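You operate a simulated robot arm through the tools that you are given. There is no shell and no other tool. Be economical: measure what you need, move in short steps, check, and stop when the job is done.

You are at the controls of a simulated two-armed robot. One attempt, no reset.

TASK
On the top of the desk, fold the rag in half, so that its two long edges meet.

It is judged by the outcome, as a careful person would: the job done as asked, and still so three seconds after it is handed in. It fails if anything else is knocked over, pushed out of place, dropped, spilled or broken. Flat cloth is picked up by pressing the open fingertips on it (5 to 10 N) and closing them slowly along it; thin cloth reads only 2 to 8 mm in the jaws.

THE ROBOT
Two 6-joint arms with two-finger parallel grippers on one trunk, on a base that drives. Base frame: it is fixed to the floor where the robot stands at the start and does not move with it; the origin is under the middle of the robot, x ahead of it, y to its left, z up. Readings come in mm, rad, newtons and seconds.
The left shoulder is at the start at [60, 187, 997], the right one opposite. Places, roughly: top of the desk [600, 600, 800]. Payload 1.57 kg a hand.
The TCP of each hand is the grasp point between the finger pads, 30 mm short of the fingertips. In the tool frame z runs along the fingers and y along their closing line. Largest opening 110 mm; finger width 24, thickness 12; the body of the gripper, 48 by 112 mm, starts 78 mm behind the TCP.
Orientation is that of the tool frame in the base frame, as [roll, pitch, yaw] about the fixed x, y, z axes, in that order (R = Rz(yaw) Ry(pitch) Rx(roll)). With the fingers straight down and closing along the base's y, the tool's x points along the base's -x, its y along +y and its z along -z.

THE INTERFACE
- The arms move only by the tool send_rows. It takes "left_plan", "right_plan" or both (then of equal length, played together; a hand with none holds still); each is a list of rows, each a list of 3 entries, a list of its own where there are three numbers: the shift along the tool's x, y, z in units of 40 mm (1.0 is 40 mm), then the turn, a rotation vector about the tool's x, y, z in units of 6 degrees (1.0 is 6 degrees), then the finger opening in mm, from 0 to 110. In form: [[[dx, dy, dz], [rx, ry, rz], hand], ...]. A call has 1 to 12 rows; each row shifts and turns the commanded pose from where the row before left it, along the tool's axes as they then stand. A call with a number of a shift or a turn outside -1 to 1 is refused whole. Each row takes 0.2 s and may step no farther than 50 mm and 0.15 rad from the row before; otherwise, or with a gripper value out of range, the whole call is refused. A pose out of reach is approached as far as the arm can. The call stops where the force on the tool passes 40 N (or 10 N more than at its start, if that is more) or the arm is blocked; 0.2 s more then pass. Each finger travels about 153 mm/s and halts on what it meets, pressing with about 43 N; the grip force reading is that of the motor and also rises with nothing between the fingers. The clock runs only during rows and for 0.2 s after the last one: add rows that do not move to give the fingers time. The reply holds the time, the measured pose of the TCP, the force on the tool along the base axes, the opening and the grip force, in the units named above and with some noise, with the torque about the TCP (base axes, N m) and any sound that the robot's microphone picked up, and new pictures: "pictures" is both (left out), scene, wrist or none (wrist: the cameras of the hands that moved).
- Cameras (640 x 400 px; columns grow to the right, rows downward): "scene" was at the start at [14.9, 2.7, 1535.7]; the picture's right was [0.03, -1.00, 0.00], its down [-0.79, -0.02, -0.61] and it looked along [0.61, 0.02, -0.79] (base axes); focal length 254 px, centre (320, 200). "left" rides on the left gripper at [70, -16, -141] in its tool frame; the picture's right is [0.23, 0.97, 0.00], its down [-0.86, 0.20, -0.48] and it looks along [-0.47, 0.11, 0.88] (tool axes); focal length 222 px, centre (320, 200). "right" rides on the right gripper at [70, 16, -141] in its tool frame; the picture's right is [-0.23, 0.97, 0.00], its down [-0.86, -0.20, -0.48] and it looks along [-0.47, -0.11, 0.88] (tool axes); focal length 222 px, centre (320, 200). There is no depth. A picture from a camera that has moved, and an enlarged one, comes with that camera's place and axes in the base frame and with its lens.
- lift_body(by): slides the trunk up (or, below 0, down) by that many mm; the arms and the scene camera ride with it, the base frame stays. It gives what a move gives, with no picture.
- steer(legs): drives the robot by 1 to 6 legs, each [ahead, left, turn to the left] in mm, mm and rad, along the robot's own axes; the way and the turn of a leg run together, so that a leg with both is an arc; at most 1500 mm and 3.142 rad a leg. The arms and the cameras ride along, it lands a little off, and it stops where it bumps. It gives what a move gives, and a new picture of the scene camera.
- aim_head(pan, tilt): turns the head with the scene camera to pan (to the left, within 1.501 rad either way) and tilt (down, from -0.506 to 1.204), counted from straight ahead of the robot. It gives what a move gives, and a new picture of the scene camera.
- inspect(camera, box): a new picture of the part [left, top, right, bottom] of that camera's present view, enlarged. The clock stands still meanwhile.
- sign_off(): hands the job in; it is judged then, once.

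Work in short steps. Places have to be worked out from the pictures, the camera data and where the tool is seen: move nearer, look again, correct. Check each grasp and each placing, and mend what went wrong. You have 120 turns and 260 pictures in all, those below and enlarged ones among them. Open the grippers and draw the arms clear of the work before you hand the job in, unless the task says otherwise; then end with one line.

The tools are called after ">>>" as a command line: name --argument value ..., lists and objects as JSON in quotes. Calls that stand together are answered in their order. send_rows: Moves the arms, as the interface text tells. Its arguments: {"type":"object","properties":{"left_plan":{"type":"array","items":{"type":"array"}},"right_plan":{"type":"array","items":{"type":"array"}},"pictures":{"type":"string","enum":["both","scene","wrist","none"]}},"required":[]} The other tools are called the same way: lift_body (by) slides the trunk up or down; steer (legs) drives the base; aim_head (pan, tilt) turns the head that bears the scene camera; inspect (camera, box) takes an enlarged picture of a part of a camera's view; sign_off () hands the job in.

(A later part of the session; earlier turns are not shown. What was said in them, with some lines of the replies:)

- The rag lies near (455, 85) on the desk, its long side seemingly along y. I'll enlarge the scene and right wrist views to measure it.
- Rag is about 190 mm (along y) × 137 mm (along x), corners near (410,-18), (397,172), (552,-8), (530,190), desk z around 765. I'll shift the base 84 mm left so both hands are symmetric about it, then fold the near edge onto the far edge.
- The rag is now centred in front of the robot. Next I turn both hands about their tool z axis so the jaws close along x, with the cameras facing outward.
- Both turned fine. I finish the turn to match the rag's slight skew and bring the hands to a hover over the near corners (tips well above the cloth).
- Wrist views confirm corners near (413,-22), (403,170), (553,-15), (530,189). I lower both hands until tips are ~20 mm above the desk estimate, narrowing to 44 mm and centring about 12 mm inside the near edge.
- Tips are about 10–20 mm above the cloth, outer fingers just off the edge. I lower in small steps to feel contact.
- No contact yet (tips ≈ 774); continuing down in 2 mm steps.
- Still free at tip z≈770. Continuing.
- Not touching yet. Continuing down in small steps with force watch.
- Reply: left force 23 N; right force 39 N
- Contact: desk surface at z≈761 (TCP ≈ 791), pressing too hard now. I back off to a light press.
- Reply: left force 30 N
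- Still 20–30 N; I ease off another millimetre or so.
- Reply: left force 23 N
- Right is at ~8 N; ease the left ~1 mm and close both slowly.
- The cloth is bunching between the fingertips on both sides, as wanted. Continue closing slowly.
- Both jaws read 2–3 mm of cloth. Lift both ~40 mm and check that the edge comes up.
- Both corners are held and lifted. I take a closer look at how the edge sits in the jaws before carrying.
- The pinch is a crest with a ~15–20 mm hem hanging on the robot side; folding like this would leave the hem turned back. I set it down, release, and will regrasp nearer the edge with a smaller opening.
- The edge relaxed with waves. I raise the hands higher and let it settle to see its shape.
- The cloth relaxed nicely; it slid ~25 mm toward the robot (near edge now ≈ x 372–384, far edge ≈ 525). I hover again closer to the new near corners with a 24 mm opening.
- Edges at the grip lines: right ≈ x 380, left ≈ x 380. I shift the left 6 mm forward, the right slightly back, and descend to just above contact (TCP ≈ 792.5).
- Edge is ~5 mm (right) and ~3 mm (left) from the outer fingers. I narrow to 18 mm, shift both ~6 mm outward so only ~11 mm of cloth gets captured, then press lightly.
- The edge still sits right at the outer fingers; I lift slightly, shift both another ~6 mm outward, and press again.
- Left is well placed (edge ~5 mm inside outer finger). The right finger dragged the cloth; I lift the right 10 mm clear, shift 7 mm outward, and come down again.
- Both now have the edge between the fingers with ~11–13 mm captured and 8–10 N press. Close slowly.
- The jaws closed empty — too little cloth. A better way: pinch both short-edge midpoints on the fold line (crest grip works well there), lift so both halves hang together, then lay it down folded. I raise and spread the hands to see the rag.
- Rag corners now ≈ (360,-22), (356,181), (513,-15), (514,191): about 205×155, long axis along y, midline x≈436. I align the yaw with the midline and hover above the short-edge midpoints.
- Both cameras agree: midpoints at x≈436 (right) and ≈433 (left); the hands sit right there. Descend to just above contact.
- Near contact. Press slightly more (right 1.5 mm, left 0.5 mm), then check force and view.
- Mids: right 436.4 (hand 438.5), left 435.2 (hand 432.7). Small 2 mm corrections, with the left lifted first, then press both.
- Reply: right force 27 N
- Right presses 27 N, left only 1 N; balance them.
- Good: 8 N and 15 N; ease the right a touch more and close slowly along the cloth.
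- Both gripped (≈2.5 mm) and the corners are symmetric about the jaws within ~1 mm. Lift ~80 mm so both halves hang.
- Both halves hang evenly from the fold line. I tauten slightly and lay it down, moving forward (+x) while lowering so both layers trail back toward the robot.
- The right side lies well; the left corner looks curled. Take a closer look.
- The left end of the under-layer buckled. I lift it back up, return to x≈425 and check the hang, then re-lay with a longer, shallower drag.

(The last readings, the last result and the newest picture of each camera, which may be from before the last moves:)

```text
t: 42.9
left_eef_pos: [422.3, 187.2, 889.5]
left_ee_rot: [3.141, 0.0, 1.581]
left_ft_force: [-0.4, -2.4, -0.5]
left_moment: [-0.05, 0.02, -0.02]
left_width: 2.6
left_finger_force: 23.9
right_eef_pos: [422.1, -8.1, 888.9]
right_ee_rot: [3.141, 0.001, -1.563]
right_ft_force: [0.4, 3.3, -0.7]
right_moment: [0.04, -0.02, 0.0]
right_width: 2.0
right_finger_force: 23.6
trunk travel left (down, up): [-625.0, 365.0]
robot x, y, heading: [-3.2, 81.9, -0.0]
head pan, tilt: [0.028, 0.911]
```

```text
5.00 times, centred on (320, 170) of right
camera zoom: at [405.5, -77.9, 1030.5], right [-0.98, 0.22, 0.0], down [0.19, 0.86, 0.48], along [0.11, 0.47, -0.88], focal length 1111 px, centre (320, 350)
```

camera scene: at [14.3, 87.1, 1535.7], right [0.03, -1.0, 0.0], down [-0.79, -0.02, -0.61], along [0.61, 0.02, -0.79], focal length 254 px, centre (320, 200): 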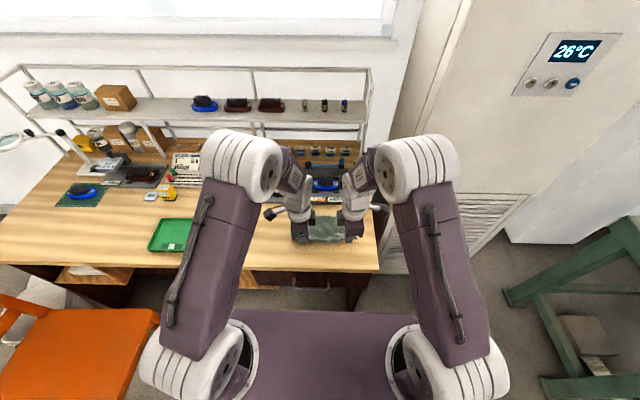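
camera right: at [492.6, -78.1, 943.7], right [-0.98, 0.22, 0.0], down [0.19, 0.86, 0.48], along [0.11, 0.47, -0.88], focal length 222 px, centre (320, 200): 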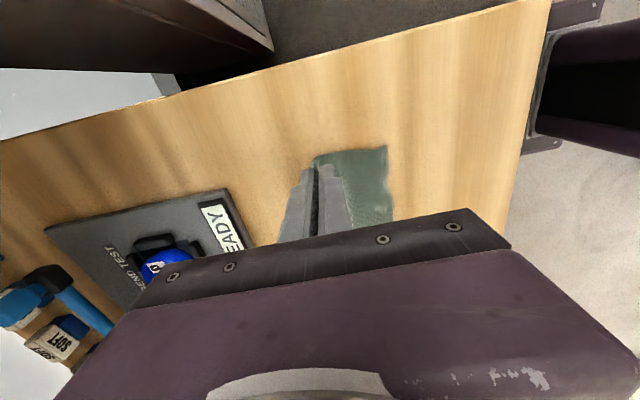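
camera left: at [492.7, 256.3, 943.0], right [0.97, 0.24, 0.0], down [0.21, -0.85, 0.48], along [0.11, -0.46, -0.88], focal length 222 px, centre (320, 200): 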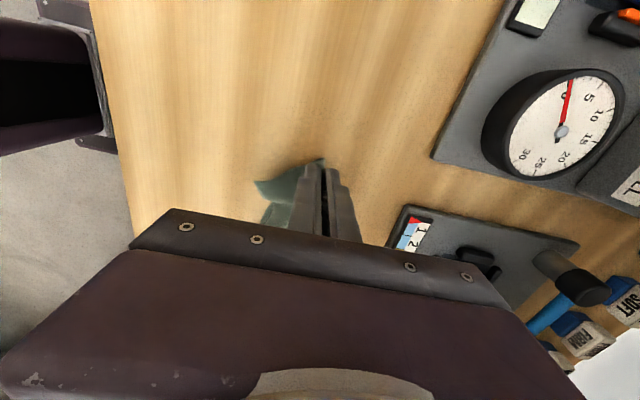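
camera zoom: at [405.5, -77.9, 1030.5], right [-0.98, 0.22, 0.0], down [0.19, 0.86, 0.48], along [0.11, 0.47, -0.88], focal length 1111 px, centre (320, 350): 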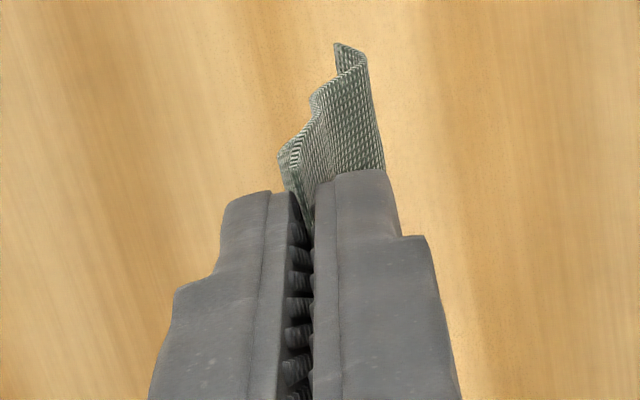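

Hang is fine, a little over-taut (±3 N). I slacken slightly, back off 20 mm and re-lay with a longer forward drag, pausing midway to look.

>>> send_rows --left_plan '[[[-0.05, -0.5, 0.15], [0, 0, 0], 0], [[0, 0, 0], [0, 0, 0], 0], [[0, 0.2, 0.4], [0, 0, 0], 0], [[0, 0.375, 0.175], [0, 0, 0], 0], [[0, 0.375, 0.175], [0, 0, 0], 0], [[0, 0.375, 0.175], [0, 0, 0], 0], [[0, 0.35, 0.2], [0, 0, 0], 0]]' --right_plan '[[[-0.05, 0.5, 0.15], [0, 0, 0], 0], [[0, 0, 0], [0, 0, 0], 0], [[0, -0.2, 0.4], [0, 0, 0], 0], [[0, -0.375, 0.175], [0, 0, 0], 0], [[0, -0.375, 0.175], [0, 0, 0], 0], [[0, -0.375, 0.175], [0, 0, 0], 0], [[0, -0.35, 0.2], [0, 0, 0], 0]]' --pictures "none"

>>> inspect --camera "scene" --box '[264, 185, 392, 265]'

>>> inspect --camera "left" --box '[220, 130, 348, 210]'

>>> inspect --camera "right" --box '[290, 130, 418, 210]'

```text
t: 44.5
left_eef_pos: [472.2, 183.7, 839.5]
left_ee_rot: [-3.138, -0.001, 1.581]
left_ft_force: [0.3, -0.9, 0.4]
left_moment: [-0.01, 0.01, -0.04]
left_width: 2.4
left_finger_force: 23.8
right_eef_pos: [472.4, -7.5, 839.4]
right_ee_rot: [3.139, 0.0, -1.565]
right_ft_force: [0.0, 0.0, -0.3]
right_moment: [0.01, 0.01, -0.04]
right_width: 2.4
right_finger_force: 24.0
trunk travel left (down, up): [-625.0, 365.0]
robot x, y, heading: [0.1, 82.1, -0.006]
head pan, tilt: [0.028, 0.911]
```

```text
5.00 times, centred on (328, 225) of scene
camera zoom: at [16.4, 87.2, 1535.7], right [0.03, -1.0, 0.0], down [-0.79, -0.02, -0.61], along [0.61, 0.02, -0.79], focal length 1271 px, centre (280, 75)
```

zoom: 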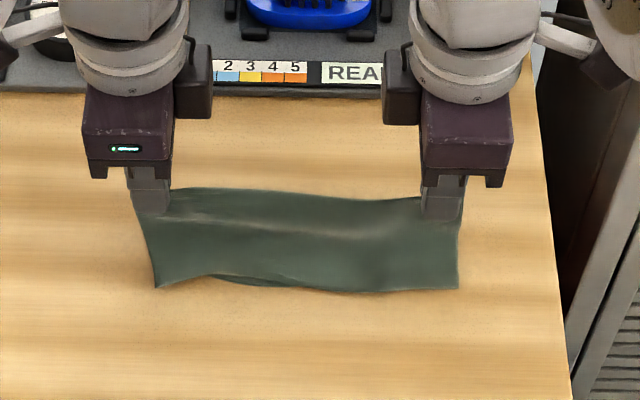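

```text
5.00 times, centred on (284, 170) of left
camera zoom: at [455.5, 253.5, 980.0], right [0.97, 0.24, 0.0], down [0.21, -0.85, 0.48], along [0.11, -0.46, -0.88], focal length 1111 px, centre (500, 350)
```

zoom: 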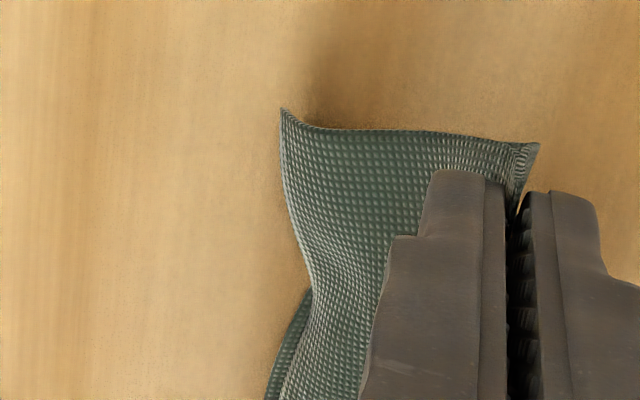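

```text
5.00 times, centred on (354, 170) of right
camera zoom: at [454.4, -76.6, 980.2], right [-0.98, 0.22, 0.0], down [0.19, 0.86, 0.48], along [0.1, 0.47, -0.88], focal length 1111 px, centre (150, 350)
```

zoom: 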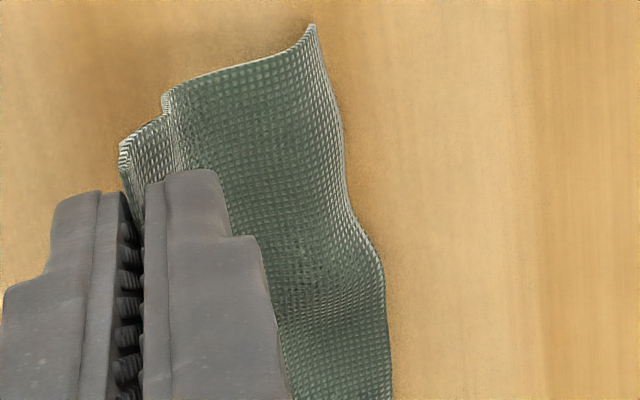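

Trailing nicely now on both sides. Continue to lower with forward drag.

>>> send_rows --left_plan '[[[0, 0.35, 0.225], [0, 0, 0], 0], [[0, 0.3, 0.225], [0, 0, 0], 0], [[0, 0.25, 0.225], [0, 0, 0], 0], [[0, 0.2, 0.2], [0, 0, 0], 0], [[0, 0.15, 0.125], [0, 0, 0], 0], [[0, 0.1, 0.07], [0, 0, 0], 0], [[0, 0, 0], [0, 0, 0], 0]]' --right_plan '[[[0, -0.35, 0.225], [0, 0, 0], 0], [[0, -0.3, 0.225], [0, 0, 0], 0], [[0, -0.25, 0.225], [0, 0, 0], 0], [[0, -0.2, 0.2], [0, 0, 0], 0], [[0, -0.15, 0.125], [0, 0, 0], 0], [[0, -0.1, 0.07], [0, 0, 0], 0], [[0, 0, 0], [0, 0, 0], 0]]' --pictures "none"

>>> inspect --camera "scene" --box '[264, 175, 392, 255]'

>>> inspect --camera "left" --box '[220, 130, 348, 210]'

>>> inspect --camera "right" --box '[290, 130, 418, 210]'

```text
t: 46.1
left_eef_pos: [524.1, 185.1, 796.6]
left_ee_rot: [-3.141, 0.001, 1.582]
left_ft_force: [-0.2, -0.6, 1.4]
left_moment: [0.0, 0.01, 0.0]
left_width: 2.3
left_finger_force: 23.9
right_eef_pos: [524.4, -7.1, 795.3]
right_ee_rot: [3.141, 0.001, -1.564]
right_ft_force: [0.8, 1.5, 1.1]
right_moment: [0.04, 0.0, 0.0]
right_width: 2.5
right_finger_force: 24.4
trunk travel left (down, up): [-625.0, 365.0]
robot x, y, heading: [-2.3, 82.2, -0.003]
head pan, tilt: [0.028, 0.911]
```

```text
5.00 times, centred on (328, 215) of scene
camera zoom: at [14.3, 87.1, 1535.7], right [0.03, -1.0, 0.0], down [-0.79, -0.02, -0.61], along [0.61, 0.02, -0.79], focal length 1271 px, centre (280, 125)
```

zoom: 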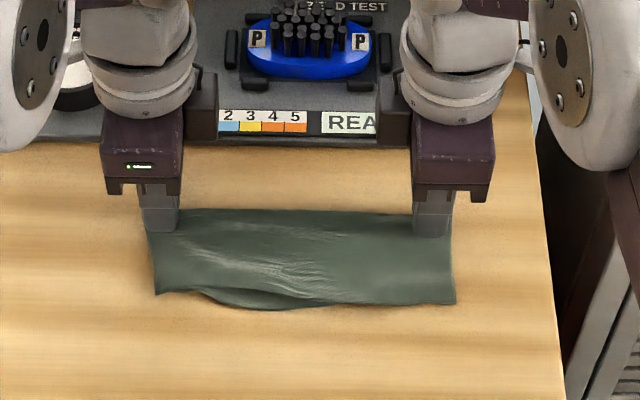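

```text
5.00 times, centred on (284, 170) of left
camera zoom: at [507.3, 254.3, 938.0], right [0.97, 0.24, 0.0], down [0.21, -0.85, 0.48], along [0.11, -0.46, -0.88], focal length 1111 px, centre (500, 350)
```

zoom: 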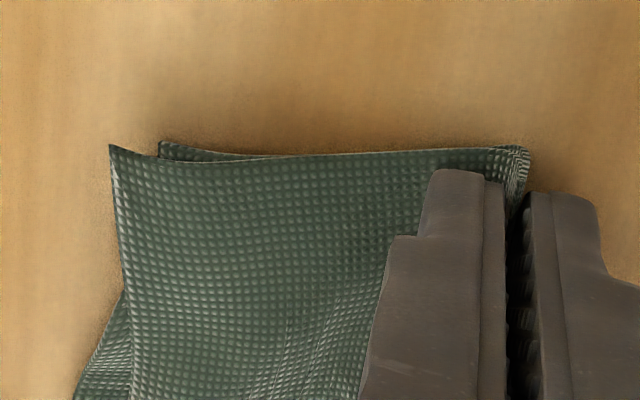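

```text
5.00 times, centred on (354, 170) of right
camera zoom: at [506.7, -76.5, 938.4], right [-0.98, 0.22, 0.0], down [0.19, 0.86, 0.48], along [0.11, 0.47, -0.88], focal length 1111 px, centre (150, 350)
```

zoom: 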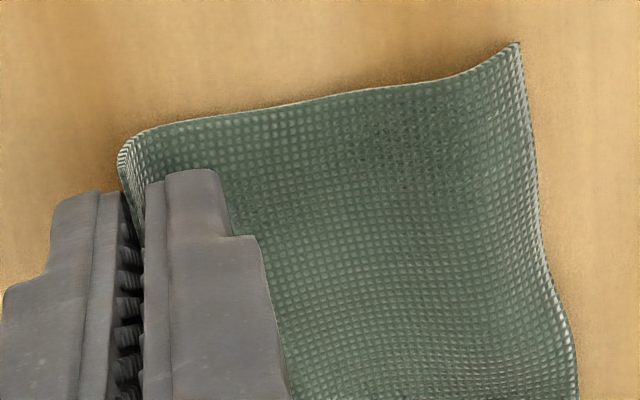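

Well folded now. Lower the last ~2 mm and open slowly a little, then rise straight up.

>>> send_rows --left_plan '[[[0, 0.1, 0.05], [0, 0, 0], 0], [[0, 0, 0], [0, 0, 0], 4], [[0, 0, 0], [0, 0, 0], 8], [[0, 0, 0], [0, 0, 0], 12], [[0, 0, 0], [0, 0, 0], 16], [[0, 0, -0.1], [0, 0, 0], 16], [[0, 0, -0.3], [0, 0, 0], 16], [[0, 0, -0.6], [0, 0, 0], 16], [[0.4, 0, -0.8], [0, 0, 0], 16], [[0.7, 0, -0.6], [0, 0, 0], 16], [[0.8, 0, 0], [0, 0, 0], 16], [[0.5, 0, 0], [0, 0, 0], 16]]' --right_plan '[[[0, -0.1, 0.05], [0, 0, 0], 0], [[0, 0, 0], [0, 0, 0], 4], [[0, 0, 0], [0, 0, 0], 8], [[0, 0, 0], [0, 0, 0], 12], [[0, 0, 0], [0, 0, 0], 16], [[0, 0, -0.1], [0, 0, 0], 16], [[0, 0, -0.3], [0, 0, 0], 16], [[0, 0, -0.6], [0, 0, 0], 16], [[0.4, 0, -0.8], [0, 0, 0], 16], [[0.7, 0, -0.6], [0, 0, 0], 16], [[0.8, 0, 0], [0, 0, 0], 16], [[0.5, 0, 0], [0, 0, 0], 16]]' --pictures "wrist"

>>> inspect --camera "scene" --box '[264, 175, 392, 255]'

```text
t: 48.7
left_eef_pos: [526.0, 281.9, 891.1]
left_ee_rot: [3.141, 0.0, 1.582]
left_ft_force: [-0.8, -0.3, -0.2]
left_moment: [0.0, 0.01, -0.02]
left_width: 15.8
left_finger_force: 0.0
right_eef_pos: [528.2, -103.7, 889.2]
right_ee_rot: [3.142, 0.0, -1.563]
right_ft_force: [0.2, -0.3, 0.0]
right_moment: [-0.01, 0.01, 0.0]
right_width: 16.0
right_finger_force: 0.1
trunk travel left (down, up): [-625.0, 365.0]
robot x, y, heading: [-0.1, 82.3, -0.001]
head pan, tilt: [0.028, 0.911]
camera right: at [512.3, -172.1, 1030.8], right [-0.98, 0.22, 0.0], down [0.19, 0.86, 0.48], along [0.11, 0.47, -0.88], focal length 222 px, centre (320, 200)
camera left: at [510.3, 351.1, 1033.9], right [0.97, 0.24, 0.0], down [0.21, -0.85, 0.48], along [0.11, -0.46, -0.88], focal length 222 px, centre (320, 200)
```

right: 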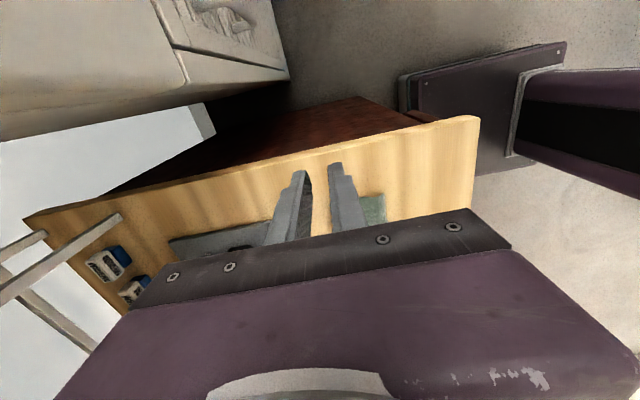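
left: 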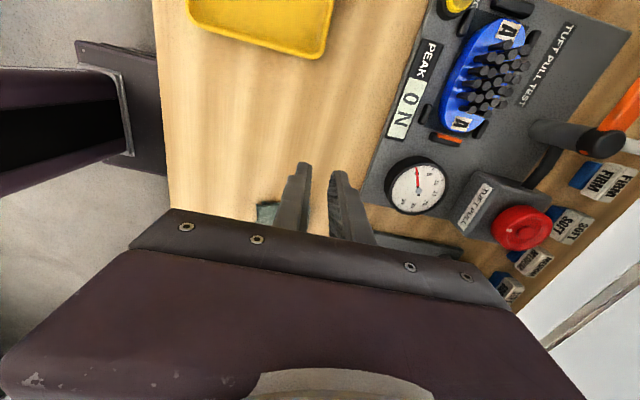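

```text
5.00 times, centred on (328, 215) of scene
camera zoom: at [14.9, 87.2, 1535.7], right [0.03, -1.0, 0.0], down [-0.79, -0.02, -0.61], along [0.61, 0.02, -0.79], focal length 1271 px, centre (280, 125)
```

zoom: 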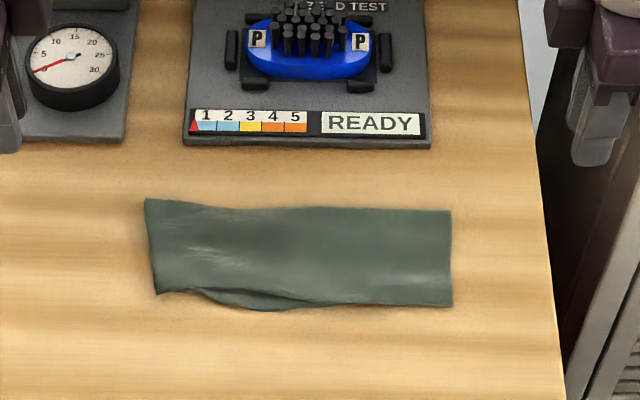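

Neatly folded. I check the open edges closely for layer alignment.

>>> inspect --camera "scene" --box '[288, 205, 360, 250]'

```text
8.89 times, centred on (324, 228) of scene
camera zoom: at [14.9, 87.2, 1535.7], right [0.03, -1.0, 0.0], down [-0.79, -0.02, -0.61], along [0.61, 0.02, -0.79], focal length 2259 px, centre (284, -44)
```

zoom: 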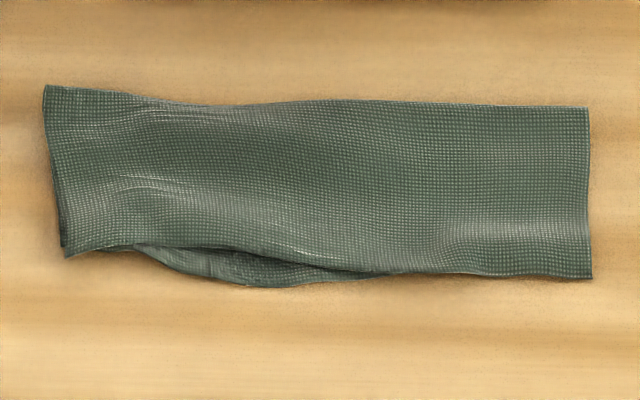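

The under-layer peeks out up to ~15 mm at the left-middle because the top layer has a wave there. I'll smooth it: bring the closed left fingertips over (490, 126) and look before touching.

>>> send_rows --left_plan '[[[-0.78, -0.19, 0.2], [0, 0, 0], 0], [[-0.78, -0.19, 0.3], [0, 0, 0], 0], [[-0.78, -0.19, 0.4], [0, 0, 0], 0], [[-0.78, -0.19, 0.5], [0, 0, 0], 0], [[-0.78, -0.19, 0.6], [0, 0, 0], 0], [[0, 0, 0.15], [0, 0, 0], 0], [[0, 0, 0], [0, 0, 0], 0]]' --pictures "none"

>>> inspect --camera "left" --box '[160, 100, 400, 250]'

```text
t: 50.3
left_eef_pos: [491.0, 124.9, 803.9]
left_ee_rot: [-3.141, 0.0, 1.58]
left_ft_force: [0.1, 0.2, 0.6]
left_moment: [-0.01, 0.0, 0.04]
left_width: 0.0
left_finger_force: 21.1
right_eef_pos: [529.6, -101.8, 888.4]
right_ee_rot: [3.141, -0.001, -1.564]
right_ft_force: [-0.3, -0.4, -0.3]
right_moment: [-0.05, -0.01, 0.01]
right_width: 16.0
right_finger_force: 0.0
trunk travel left (down, up): [-625.0, 365.0]
robot x, y, heading: [-3.6, 81.9, -0.006]
head pan, tilt: [0.028, 0.911]
```

```text
2.67 times, centred on (280, 175) of left
camera zoom: at [474.4, 194.4, 944.8], right [0.97, 0.24, 0.0], down [0.21, -0.85, 0.48], along [0.11, -0.46, -0.88], focal length 592 px, centre (427, 267)
```

zoom: 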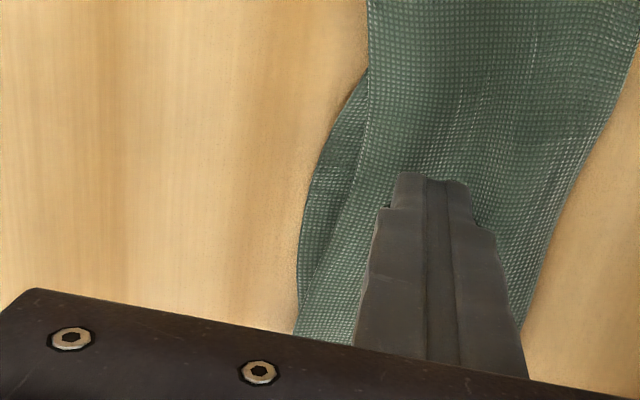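

The protruding under-layer is visible on the left of the finger. Lower gently to contact.

>>> send_rows --left_plan '[[[0, 0, 0.15], [0, 0, 0], 0], [[0, 0, 0.08], [0, 0, 0], 0], [[0, 0, 0], [0, 0, 0], 0]]' --pictures "none"

>>> send_rows --left_plan '[[[0, 0, 0.04], [0, 0, 0], 0], [[0, 0, 0], [0, 0, 0], 0]]' --pictures "none"

```text
t: 51.1
left_eef_pos: [491.1, 126.0, 795.6]
left_ee_rot: [3.141, -0.001, 1.581]
left_ft_force: [-0.6, 1.0, 0.4]
left_moment: [-0.02, 0.01, 0.0]
left_width: 0.0
left_finger_force: 21.3
right_eef_pos: [529.7, -102.8, 888.7]
right_ee_rot: [-3.141, -0.001, -1.562]
right_ft_force: [-0.7, -0.4, -0.5]
right_moment: [0.02, 0.01, -0.03]
right_width: 16.2
right_finger_force: 0.1
trunk travel left (down, up): [-625.0, 365.0]
robot x, y, heading: [-1.3, 86.8, 0.002]
head pan, tilt: [0.028, 0.911]
```

```text
t: 51.7
left_eef_pos: [491.0, 124.5, 792.5]
left_ee_rot: [-3.141, 0.001, 1.58]
left_ft_force: [0.7, -0.1, 0.2]
left_moment: [0.0, 0.02, 0.03]
left_width: 0.1
left_finger_force: 21.8
right_eef_pos: [529.3, -101.7, 890.8]
right_ee_rot: [-3.141, -0.001, -1.563]
right_ft_force: [-0.3, 0.1, -0.7]
right_moment: [-0.01, 0.01, 0.0]
right_width: 16.2
right_finger_force: 0.0
trunk travel left (down, up): [-625.0, 365.0]
robot x, y, heading: [-4.2, 85.9, -0.003]
head pan, tilt: [0.028, 0.911]
```

Just touching. Press a hair more and drag 14 mm toward the robot, then lift and look.

>>> send_rows --left_plan '[[[0, 0, 0.02], [0, 0, 0], 0], [[0, -0.1, 0], [0, 0, 0], 0], [[0, -0.1, 0], [0, 0, 0], 0], [[0, -0.1, 0], [0, 0, 0], 0], [[0, -0.05, 0], [0, 0, 0], 0]]' --pictures "none"

>>> inspect --camera "left" --box '[160, 100, 400, 250]'

```text
t: 52.9
left_eef_pos: [477.7, 124.1, 793.6]
left_ee_rot: [3.14, -0.001, 1.582]
left_ft_force: [0.3, -0.3, 1.3]
left_moment: [0.02, 0.02, 0.02]
left_width: 0.1
left_finger_force: 21.6
right_eef_pos: [529.4, -103.9, 889.3]
right_ee_rot: [-3.141, 0.0, -1.563]
right_ft_force: [-1.2, 0.4, -1.5]
right_moment: [0.0, -0.01, -0.03]
right_width: 15.8
right_finger_force: 0.1
trunk travel left (down, up): [-625.0, 365.0]
robot x, y, heading: [0.4, 85.6, -0.006]
head pan, tilt: [0.028, 0.911]
```

```text
2.67 times, centred on (280, 175) of left
camera zoom: at [461.2, 194.4, 934.3], right [0.97, 0.24, 0.0], down [0.21, -0.85, 0.48], along [0.11, -0.46, -0.88], focal length 592 px, centre (427, 267)
```

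zoom: 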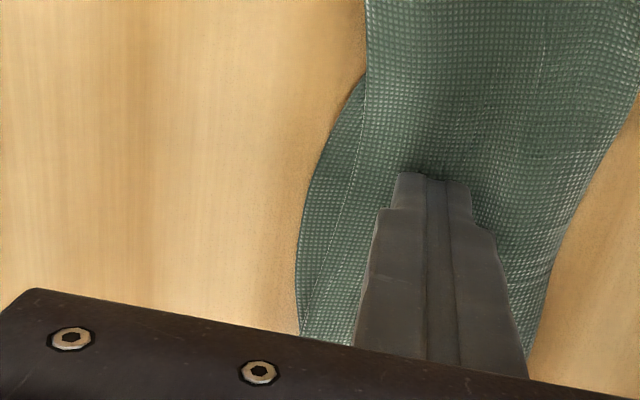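

The whole cloth moved with it. Lift off and check the overall result.

>>> send_rows --left_plan '[[[0, 0, -0.3], [0, 0, 0], 0], [[0, 0, -0.8], [0, 0, 0], 0], [[0.7, 0, -0.6], [0, 0, 0], 0], [[0.9, 0, 0], [0, 0, 0], 0], [[0.9, 0, 0], [0, 0, 0], 0], [[0.9, 0, 0], [0, 0, 0], 0]]' --pictures "none"

>>> inspect --camera "scene" --box '[288, 205, 360, 250]'

```text
t: 54.3
left_eef_pos: [476.4, 262.3, 857.0]
left_ee_rot: [-3.14, 0.002, 1.581]
left_ft_force: [-0.6, -0.2, -0.6]
left_moment: [-0.03, 0.01, -0.01]
left_width: 0.0
left_finger_force: 21.2
right_eef_pos: [528.1, -101.1, 889.2]
right_ee_rot: [3.141, -0.001, -1.564]
right_ft_force: [0.6, 0.6, -0.5]
right_moment: [-0.05, 0.02, 0.02]
right_width: 16.0
right_finger_force: 0.1
trunk travel left (down, up): [-625.0, 365.0]
robot x, y, heading: [1.1, 85.3, 0.003]
head pan, tilt: [0.028, 0.911]
```

```text
8.89 times, centred on (324, 228) of scene
camera zoom: at [15.1, 88.6, 1535.7], right [0.03, -1.0, 0.0], down [-0.79, -0.02, -0.61], along [0.61, 0.02, -0.79], focal length 2259 px, centre (284, -44)
```

zoom: 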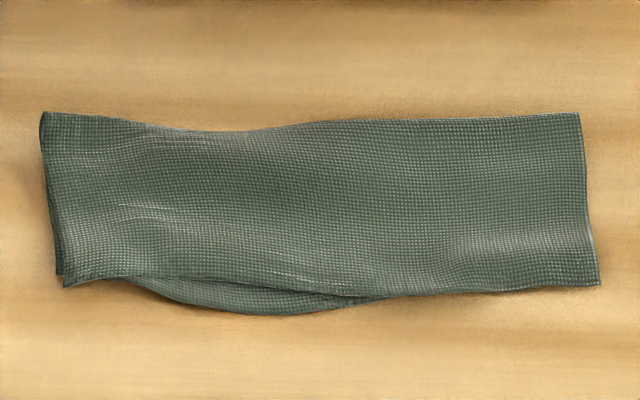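

At y≈114 the top layer reaches x≈453 and the under-layer ≈441, with the fold there pulled in by ~7 mm. Pushing just the exposed under-layer strip forward ~11 mm should roll the fold out straight. I position the left hand so only its far finger is over the strip.

>>> send_rows --left_plan '[[[-0.74, -0.31, 0.2], [0, 0, 0], 40], [[-0.74, -0.31, 0.25], [0, 0, 0], 40], [[-0.74, -0.31, 0.25], [0, 0, 0], 40], [[-0.74, -0.31, 0.3], [0, 0, 0], 40], [[-0.74, -0.31, 0.3], [0, 0, 0], 40], [[0, 0, 0.1], [0, 0, 0], 40], [[0, 0, 0], [0, 0, 0], 40]]' --pictures "none"

>>> inspect --camera "left" --box '[220, 80, 460, 230]'

```text
t: 55.9
left_eef_pos: [416.3, 112.6, 803.7]
left_ee_rot: [3.141, 0.0, 1.581]
left_ft_force: [-0.9, -0.3, -0.3]
left_moment: [0.0, 0.03, 0.0]
left_width: 39.8
left_finger_force: 0.0
right_eef_pos: [529.9, -102.7, 888.7]
right_ee_rot: [-3.14, 0.0, -1.563]
right_ft_force: [-0.3, 0.2, 1.1]
right_moment: [-0.01, -0.01, -0.01]
right_width: 16.2
right_finger_force: 0.0
trunk travel left (down, up): [-625.0, 365.0]
robot x, y, heading: [-0.9, 84.9, -0.001]
head pan, tilt: [0.028, 0.911]
```

```text
2.67 times, centred on (340, 155) of left
camera zoom: at [399.3, 182.1, 945.7], right [0.97, 0.24, 0.0], down [0.21, -0.85, 0.48], along [0.11, -0.46, -0.88], focal length 592 px, centre (267, 320)
```

zoom: 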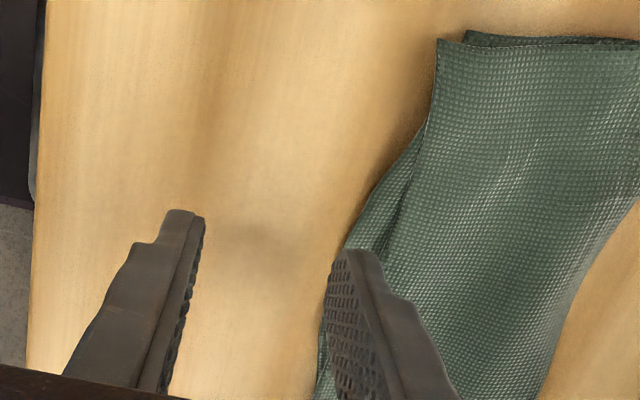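

The far finger sits over the strip. Lower to light contact.

>>> send_rows --left_plan '[[[0, 0, 0.2], [0, 0, 0], 40], [[0, 0, 0.1], [0, 0, 0], 40], [[0, 0, 0], [0, 0, 0], 40]]' --pictures "none"

>>> inspect --camera "left" --box '[220, 80, 460, 230]'

```text
t: 56.7
left_eef_pos: [414.0, 113.2, 790.8]
left_ee_rot: [3.141, 0.001, 1.581]
left_ft_force: [0.2, -0.6, 0.7]
left_moment: [-0.02, 0.0, 0.01]
left_width: 40.3
left_finger_force: 0.0
right_eef_pos: [529.6, -102.0, 889.3]
right_ee_rot: [3.14, 0.0, -1.563]
right_ft_force: [0.8, -0.6, -0.7]
right_moment: [-0.03, 0.03, 0.01]
right_width: 15.8
right_finger_force: 0.0
trunk travel left (down, up): [-625.0, 365.0]
robot x, y, heading: [2.8, 83.7, 0.001]
head pan, tilt: [0.028, 0.911]
```

```text
2.67 times, centred on (340, 155) of left
camera zoom: at [398.8, 182.3, 933.7], right [0.97, 0.24, 0.0], down [0.21, -0.85, 0.48], along [0.11, -0.46, -0.88], focal length 592 px, centre (267, 320)
```

zoom: 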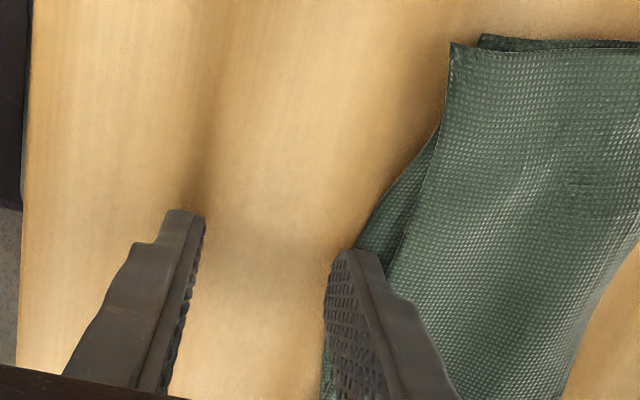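

Near contact with no force yet; press ~1.2 mm more and push forward 11 mm.

>>> send_rows --left_plan '[[[0, 0, 0.03], [0, 0, 0], 40], [[0, 0.07, 0], [0, 0, 0], 40], [[0, 0.07, 0], [0, 0, 0], 40], [[0, 0.07, 0], [0, 0, 0], 40], [[0, 0.07, 0], [0, 0, 0], 40], [[0, 0, 0], [0, 0, 0], 40]]' --pictures "none"

>>> inspect --camera "left" --box '[220, 80, 460, 230]'

```text
t: 58.1
left_eef_pos: [424.8, 111.1, 790.5]
left_ee_rot: [3.14, 0.0, 1.583]
left_ft_force: [-1.3, -0.5, 9.6]
left_moment: [0.03, -0.21, 0.0]
left_width: 38.2
left_finger_force: 0.0
right_eef_pos: [528.5, -102.8, 889.8]
right_ee_rot: [-3.141, 0.001, -1.565]
right_ft_force: [0.1, -0.6, -0.1]
right_moment: [-0.03, -0.03, 0.0]
right_width: 16.0
right_finger_force: 0.1
trunk travel left (down, up): [-625.0, 365.0]
robot x, y, heading: [0.5, 85.8, 0.004]
head pan, tilt: [0.028, 0.911]
```

```text
2.67 times, centred on (340, 155) of left
camera zoom: at [408.6, 181.8, 933.1], right [0.97, 0.24, 0.0], down [0.21, -0.85, 0.48], along [0.12, -0.46, -0.88], focal length 592 px, centre (267, 320)
```

zoom: 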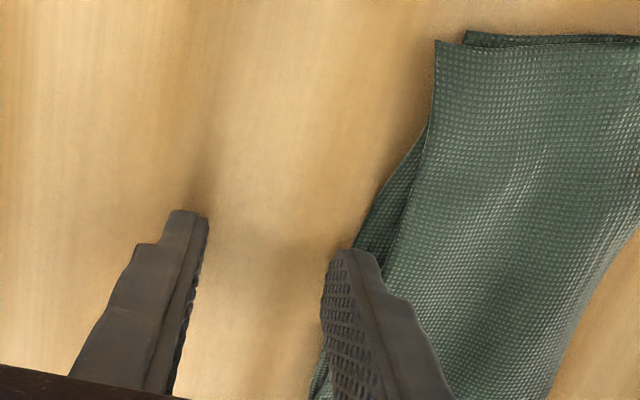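

Lift straight up and clear to see the effect.

>>> send_rows --left_plan '[[[0, 0, -0.2], [0, 0, 0], 40], [[0, -0.5, -0.6], [0, 0, 0], 40], [[0.3, -0.3, -0.7], [0, 0, 0], 40], [[0.9, 0, 0], [0, 0, 0], 40], [[0.9, 0, 0], [0, 0, 0], 40], [[0.9, 0, 0], [0, 0, 0], 40]]' --pictures "none"

>>> inspect --camera "scene" --box '[288, 205, 360, 250]'

```text
t: 59.5
left_eef_pos: [392.0, 232.6, 850.5]
left_ee_rot: [3.141, 0.0, 1.58]
left_ft_force: [0.4, -0.6, 0.5]
left_moment: [0.01, -0.02, -0.04]
left_width: 40.2
left_finger_force: 0.0
right_eef_pos: [528.3, -100.8, 889.0]
right_ee_rot: [-3.141, -0.002, -1.564]
right_ft_force: [-0.6, -0.6, 0.9]
right_moment: [0.04, -0.01, 0.0]
right_width: 16.0
right_finger_force: 0.2
trunk travel left (down, up): [-625.0, 365.0]
robot x, y, heading: [-4.2, 82.1, -0.004]
head pan, tilt: [0.028, 0.911]
```

```text
8.89 times, centred on (324, 228) of scene
camera zoom: at [15.2, 88.4, 1535.7], right [0.03, -1.0, 0.0], down [-0.79, -0.02, -0.61], along [0.61, 0.02, -0.79], focal length 2259 px, centre (284, -44)
```

zoom: 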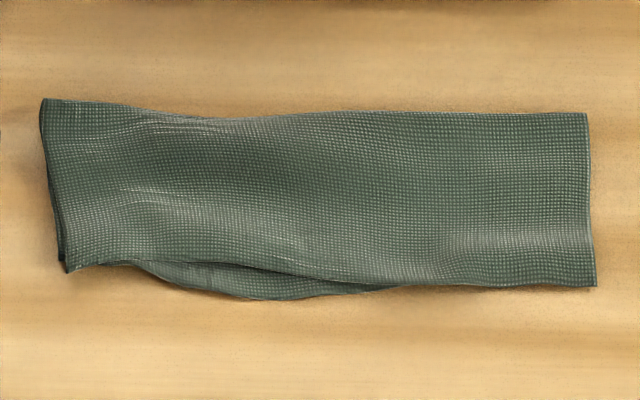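

Layers move together; the corners match well and the mid-gap is ~13 mm. I check the right end from the right wrist camera before deciding whether more is needed.

>>> send_rows --right_plan '[[[0, 0.8, 0], [0, 0, 0], 16], [[0, 0.8, 0], [0, 0, 0], 16], [[0, 0.8, 0.3], [0, 0, 0], 16], [[-0.3, 0.8, 0.3], [0, 0, 0], 16]]' --pictures "none"

>>> inspect --camera "right" --box '[160, 100, 400, 250]'

>>> inspect --camera "left" --box '[260, 80, 500, 230]'

```text
t: 60.5
left_eef_pos: [392.5, 231.1, 849.7]
left_ee_rot: [-3.141, 0.0, 1.583]
left_ft_force: [-0.1, -0.6, -0.8]
left_moment: [0.02, 0.0, 0.02]
left_width: 39.8
left_finger_force: 0.1
right_eef_pos: [398.7, -88.9, 865.4]
right_ee_rot: [-3.139, -0.001, -1.565]
right_ft_force: [0.1, -0.1, 0.6]
right_moment: [-0.01, -0.01, 0.0]
right_width: 16.0
right_finger_force: 0.0
trunk travel left (down, up): [-625.0, 365.0]
robot x, y, heading: [1.2, 82.1, -0.001]
head pan, tilt: [0.028, 0.911]
```

```text
2.67 times, centred on (280, 175) of right
camera zoom: at [381.5, -158.8, 1007.9], right [-0.98, 0.22, 0.0], down [0.19, 0.86, 0.48], along [0.11, 0.47, -0.88], focal length 592 px, centre (427, 267)
```

zoom: 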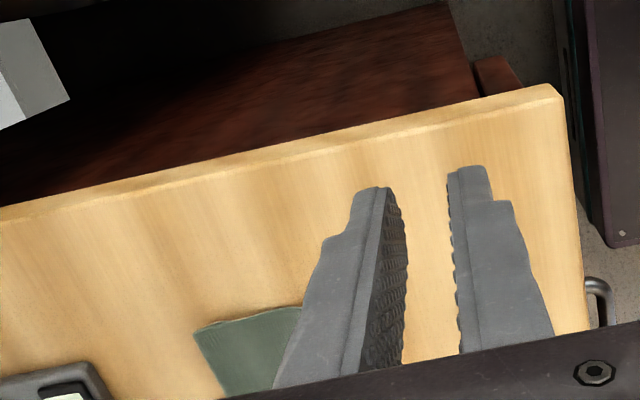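

```text
2.67 times, centred on (380, 155) of left
camera zoom: at [375.6, 300.8, 992.6], right [0.97, 0.24, 0.0], down [0.21, -0.85, 0.48], along [0.11, -0.47, -0.88], focal length 592 px, centre (160, 320)
```

zoom: 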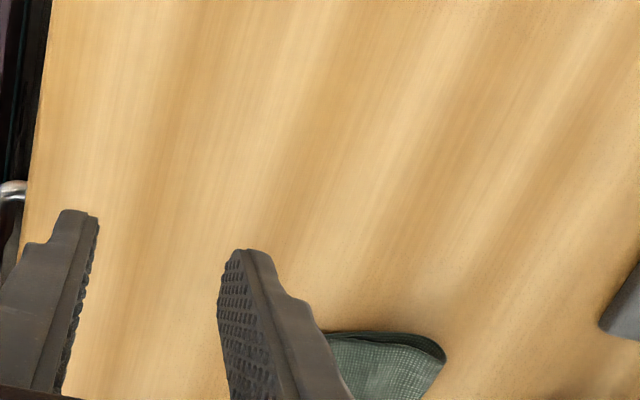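

Right end is closed evenly; the long edges meet within about 1 cm, corners nearly coincident. Further touching risks making it worse, so I open the grippers, raise the arms clear and take a last look.

>>> send_rows --left_plan '[[[0, 0, -1], [0, 0, 0], 80], [[0.6, 0, -0.9], [0, 0, 0], 110], [[0.8, 0, -0.6], [0, 0, 0], 110], [[0, 0, 0], [0, 0, 0], 110], [[0, 0, 0], [0, 0, 0], 110]]' --right_plan '[[[0, 0, -1], [0, 0, 0], 80], [[0.6, 0, -0.9], [0, 0, 0], 110], [[0.8, 0, -0.6], [0, 0, 0], 110], [[0, 0, 0], [0, 0, 0], 110], [[0, 0, 0], [0, 0, 0], 110]]' --pictures "scene"

>>> inspect --camera "scene" --box '[284, 200, 364, 250]'

```text
t: 61.7
left_eef_pos: [392.7, 287.8, 950.9]
left_ee_rot: [3.141, -0.001, 1.581]
left_ft_force: [0.0, -0.4, -0.3]
left_moment: [0.01, -0.02, 0.0]
left_width: 109.9
left_finger_force: 0.0
right_eef_pos: [402.9, -148.3, 965.4]
right_ee_rot: [3.141, 0.0, -1.566]
right_ft_force: [-0.4, 0.6, 0.3]
right_moment: [0.03, -0.01, 0.01]
right_width: 109.9
right_finger_force: 0.0
trunk travel left (down, up): [-625.0, 365.0]
robot x, y, heading: [0.8, 84.8, -0.002]
head pan, tilt: [0.028, 0.911]
camera scene: at [15.1, 87.1, 1535.7], right [0.03, -1.0, 0.0], down [-0.79, -0.02, -0.61], along [0.61, 0.02, -0.79], focal length 254 px, centre (320, 200)
```

scene: 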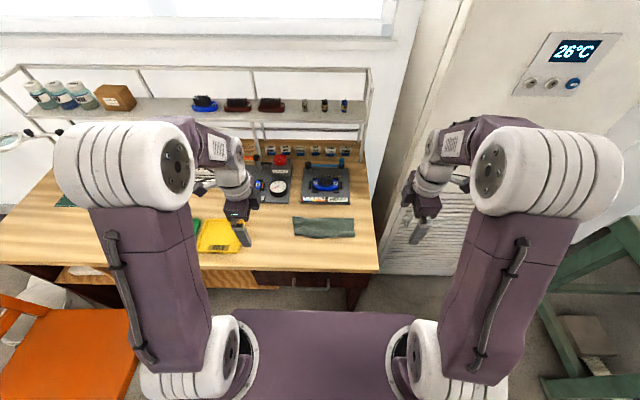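

```text
8.00 times, centred on (324, 225) of scene
camera zoom: at [15.1, 87.1, 1535.7], right [0.03, -1.0, 0.0], down [-0.79, -0.02, -0.61], along [0.61, 0.02, -0.79], focal length 2033 px, centre (288, 0)
```

zoom: 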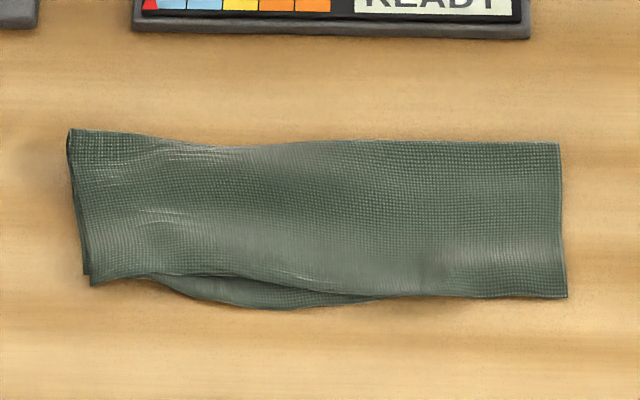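

The rag is folded lengthwise with its long edges together, the other items undisturbed, and the arms are clear; handing in.

>>> sign_off

```text
The job is handed in.
```

The rag is folded in half on the desk with its long edges together: the visible corners line up within a few millimetres, but the lower layer sticks out about 13 mm along part of the left half. The lower layer's right corner was hidden and is estimated to be within about 7 mm. Nothing else was disturbed.
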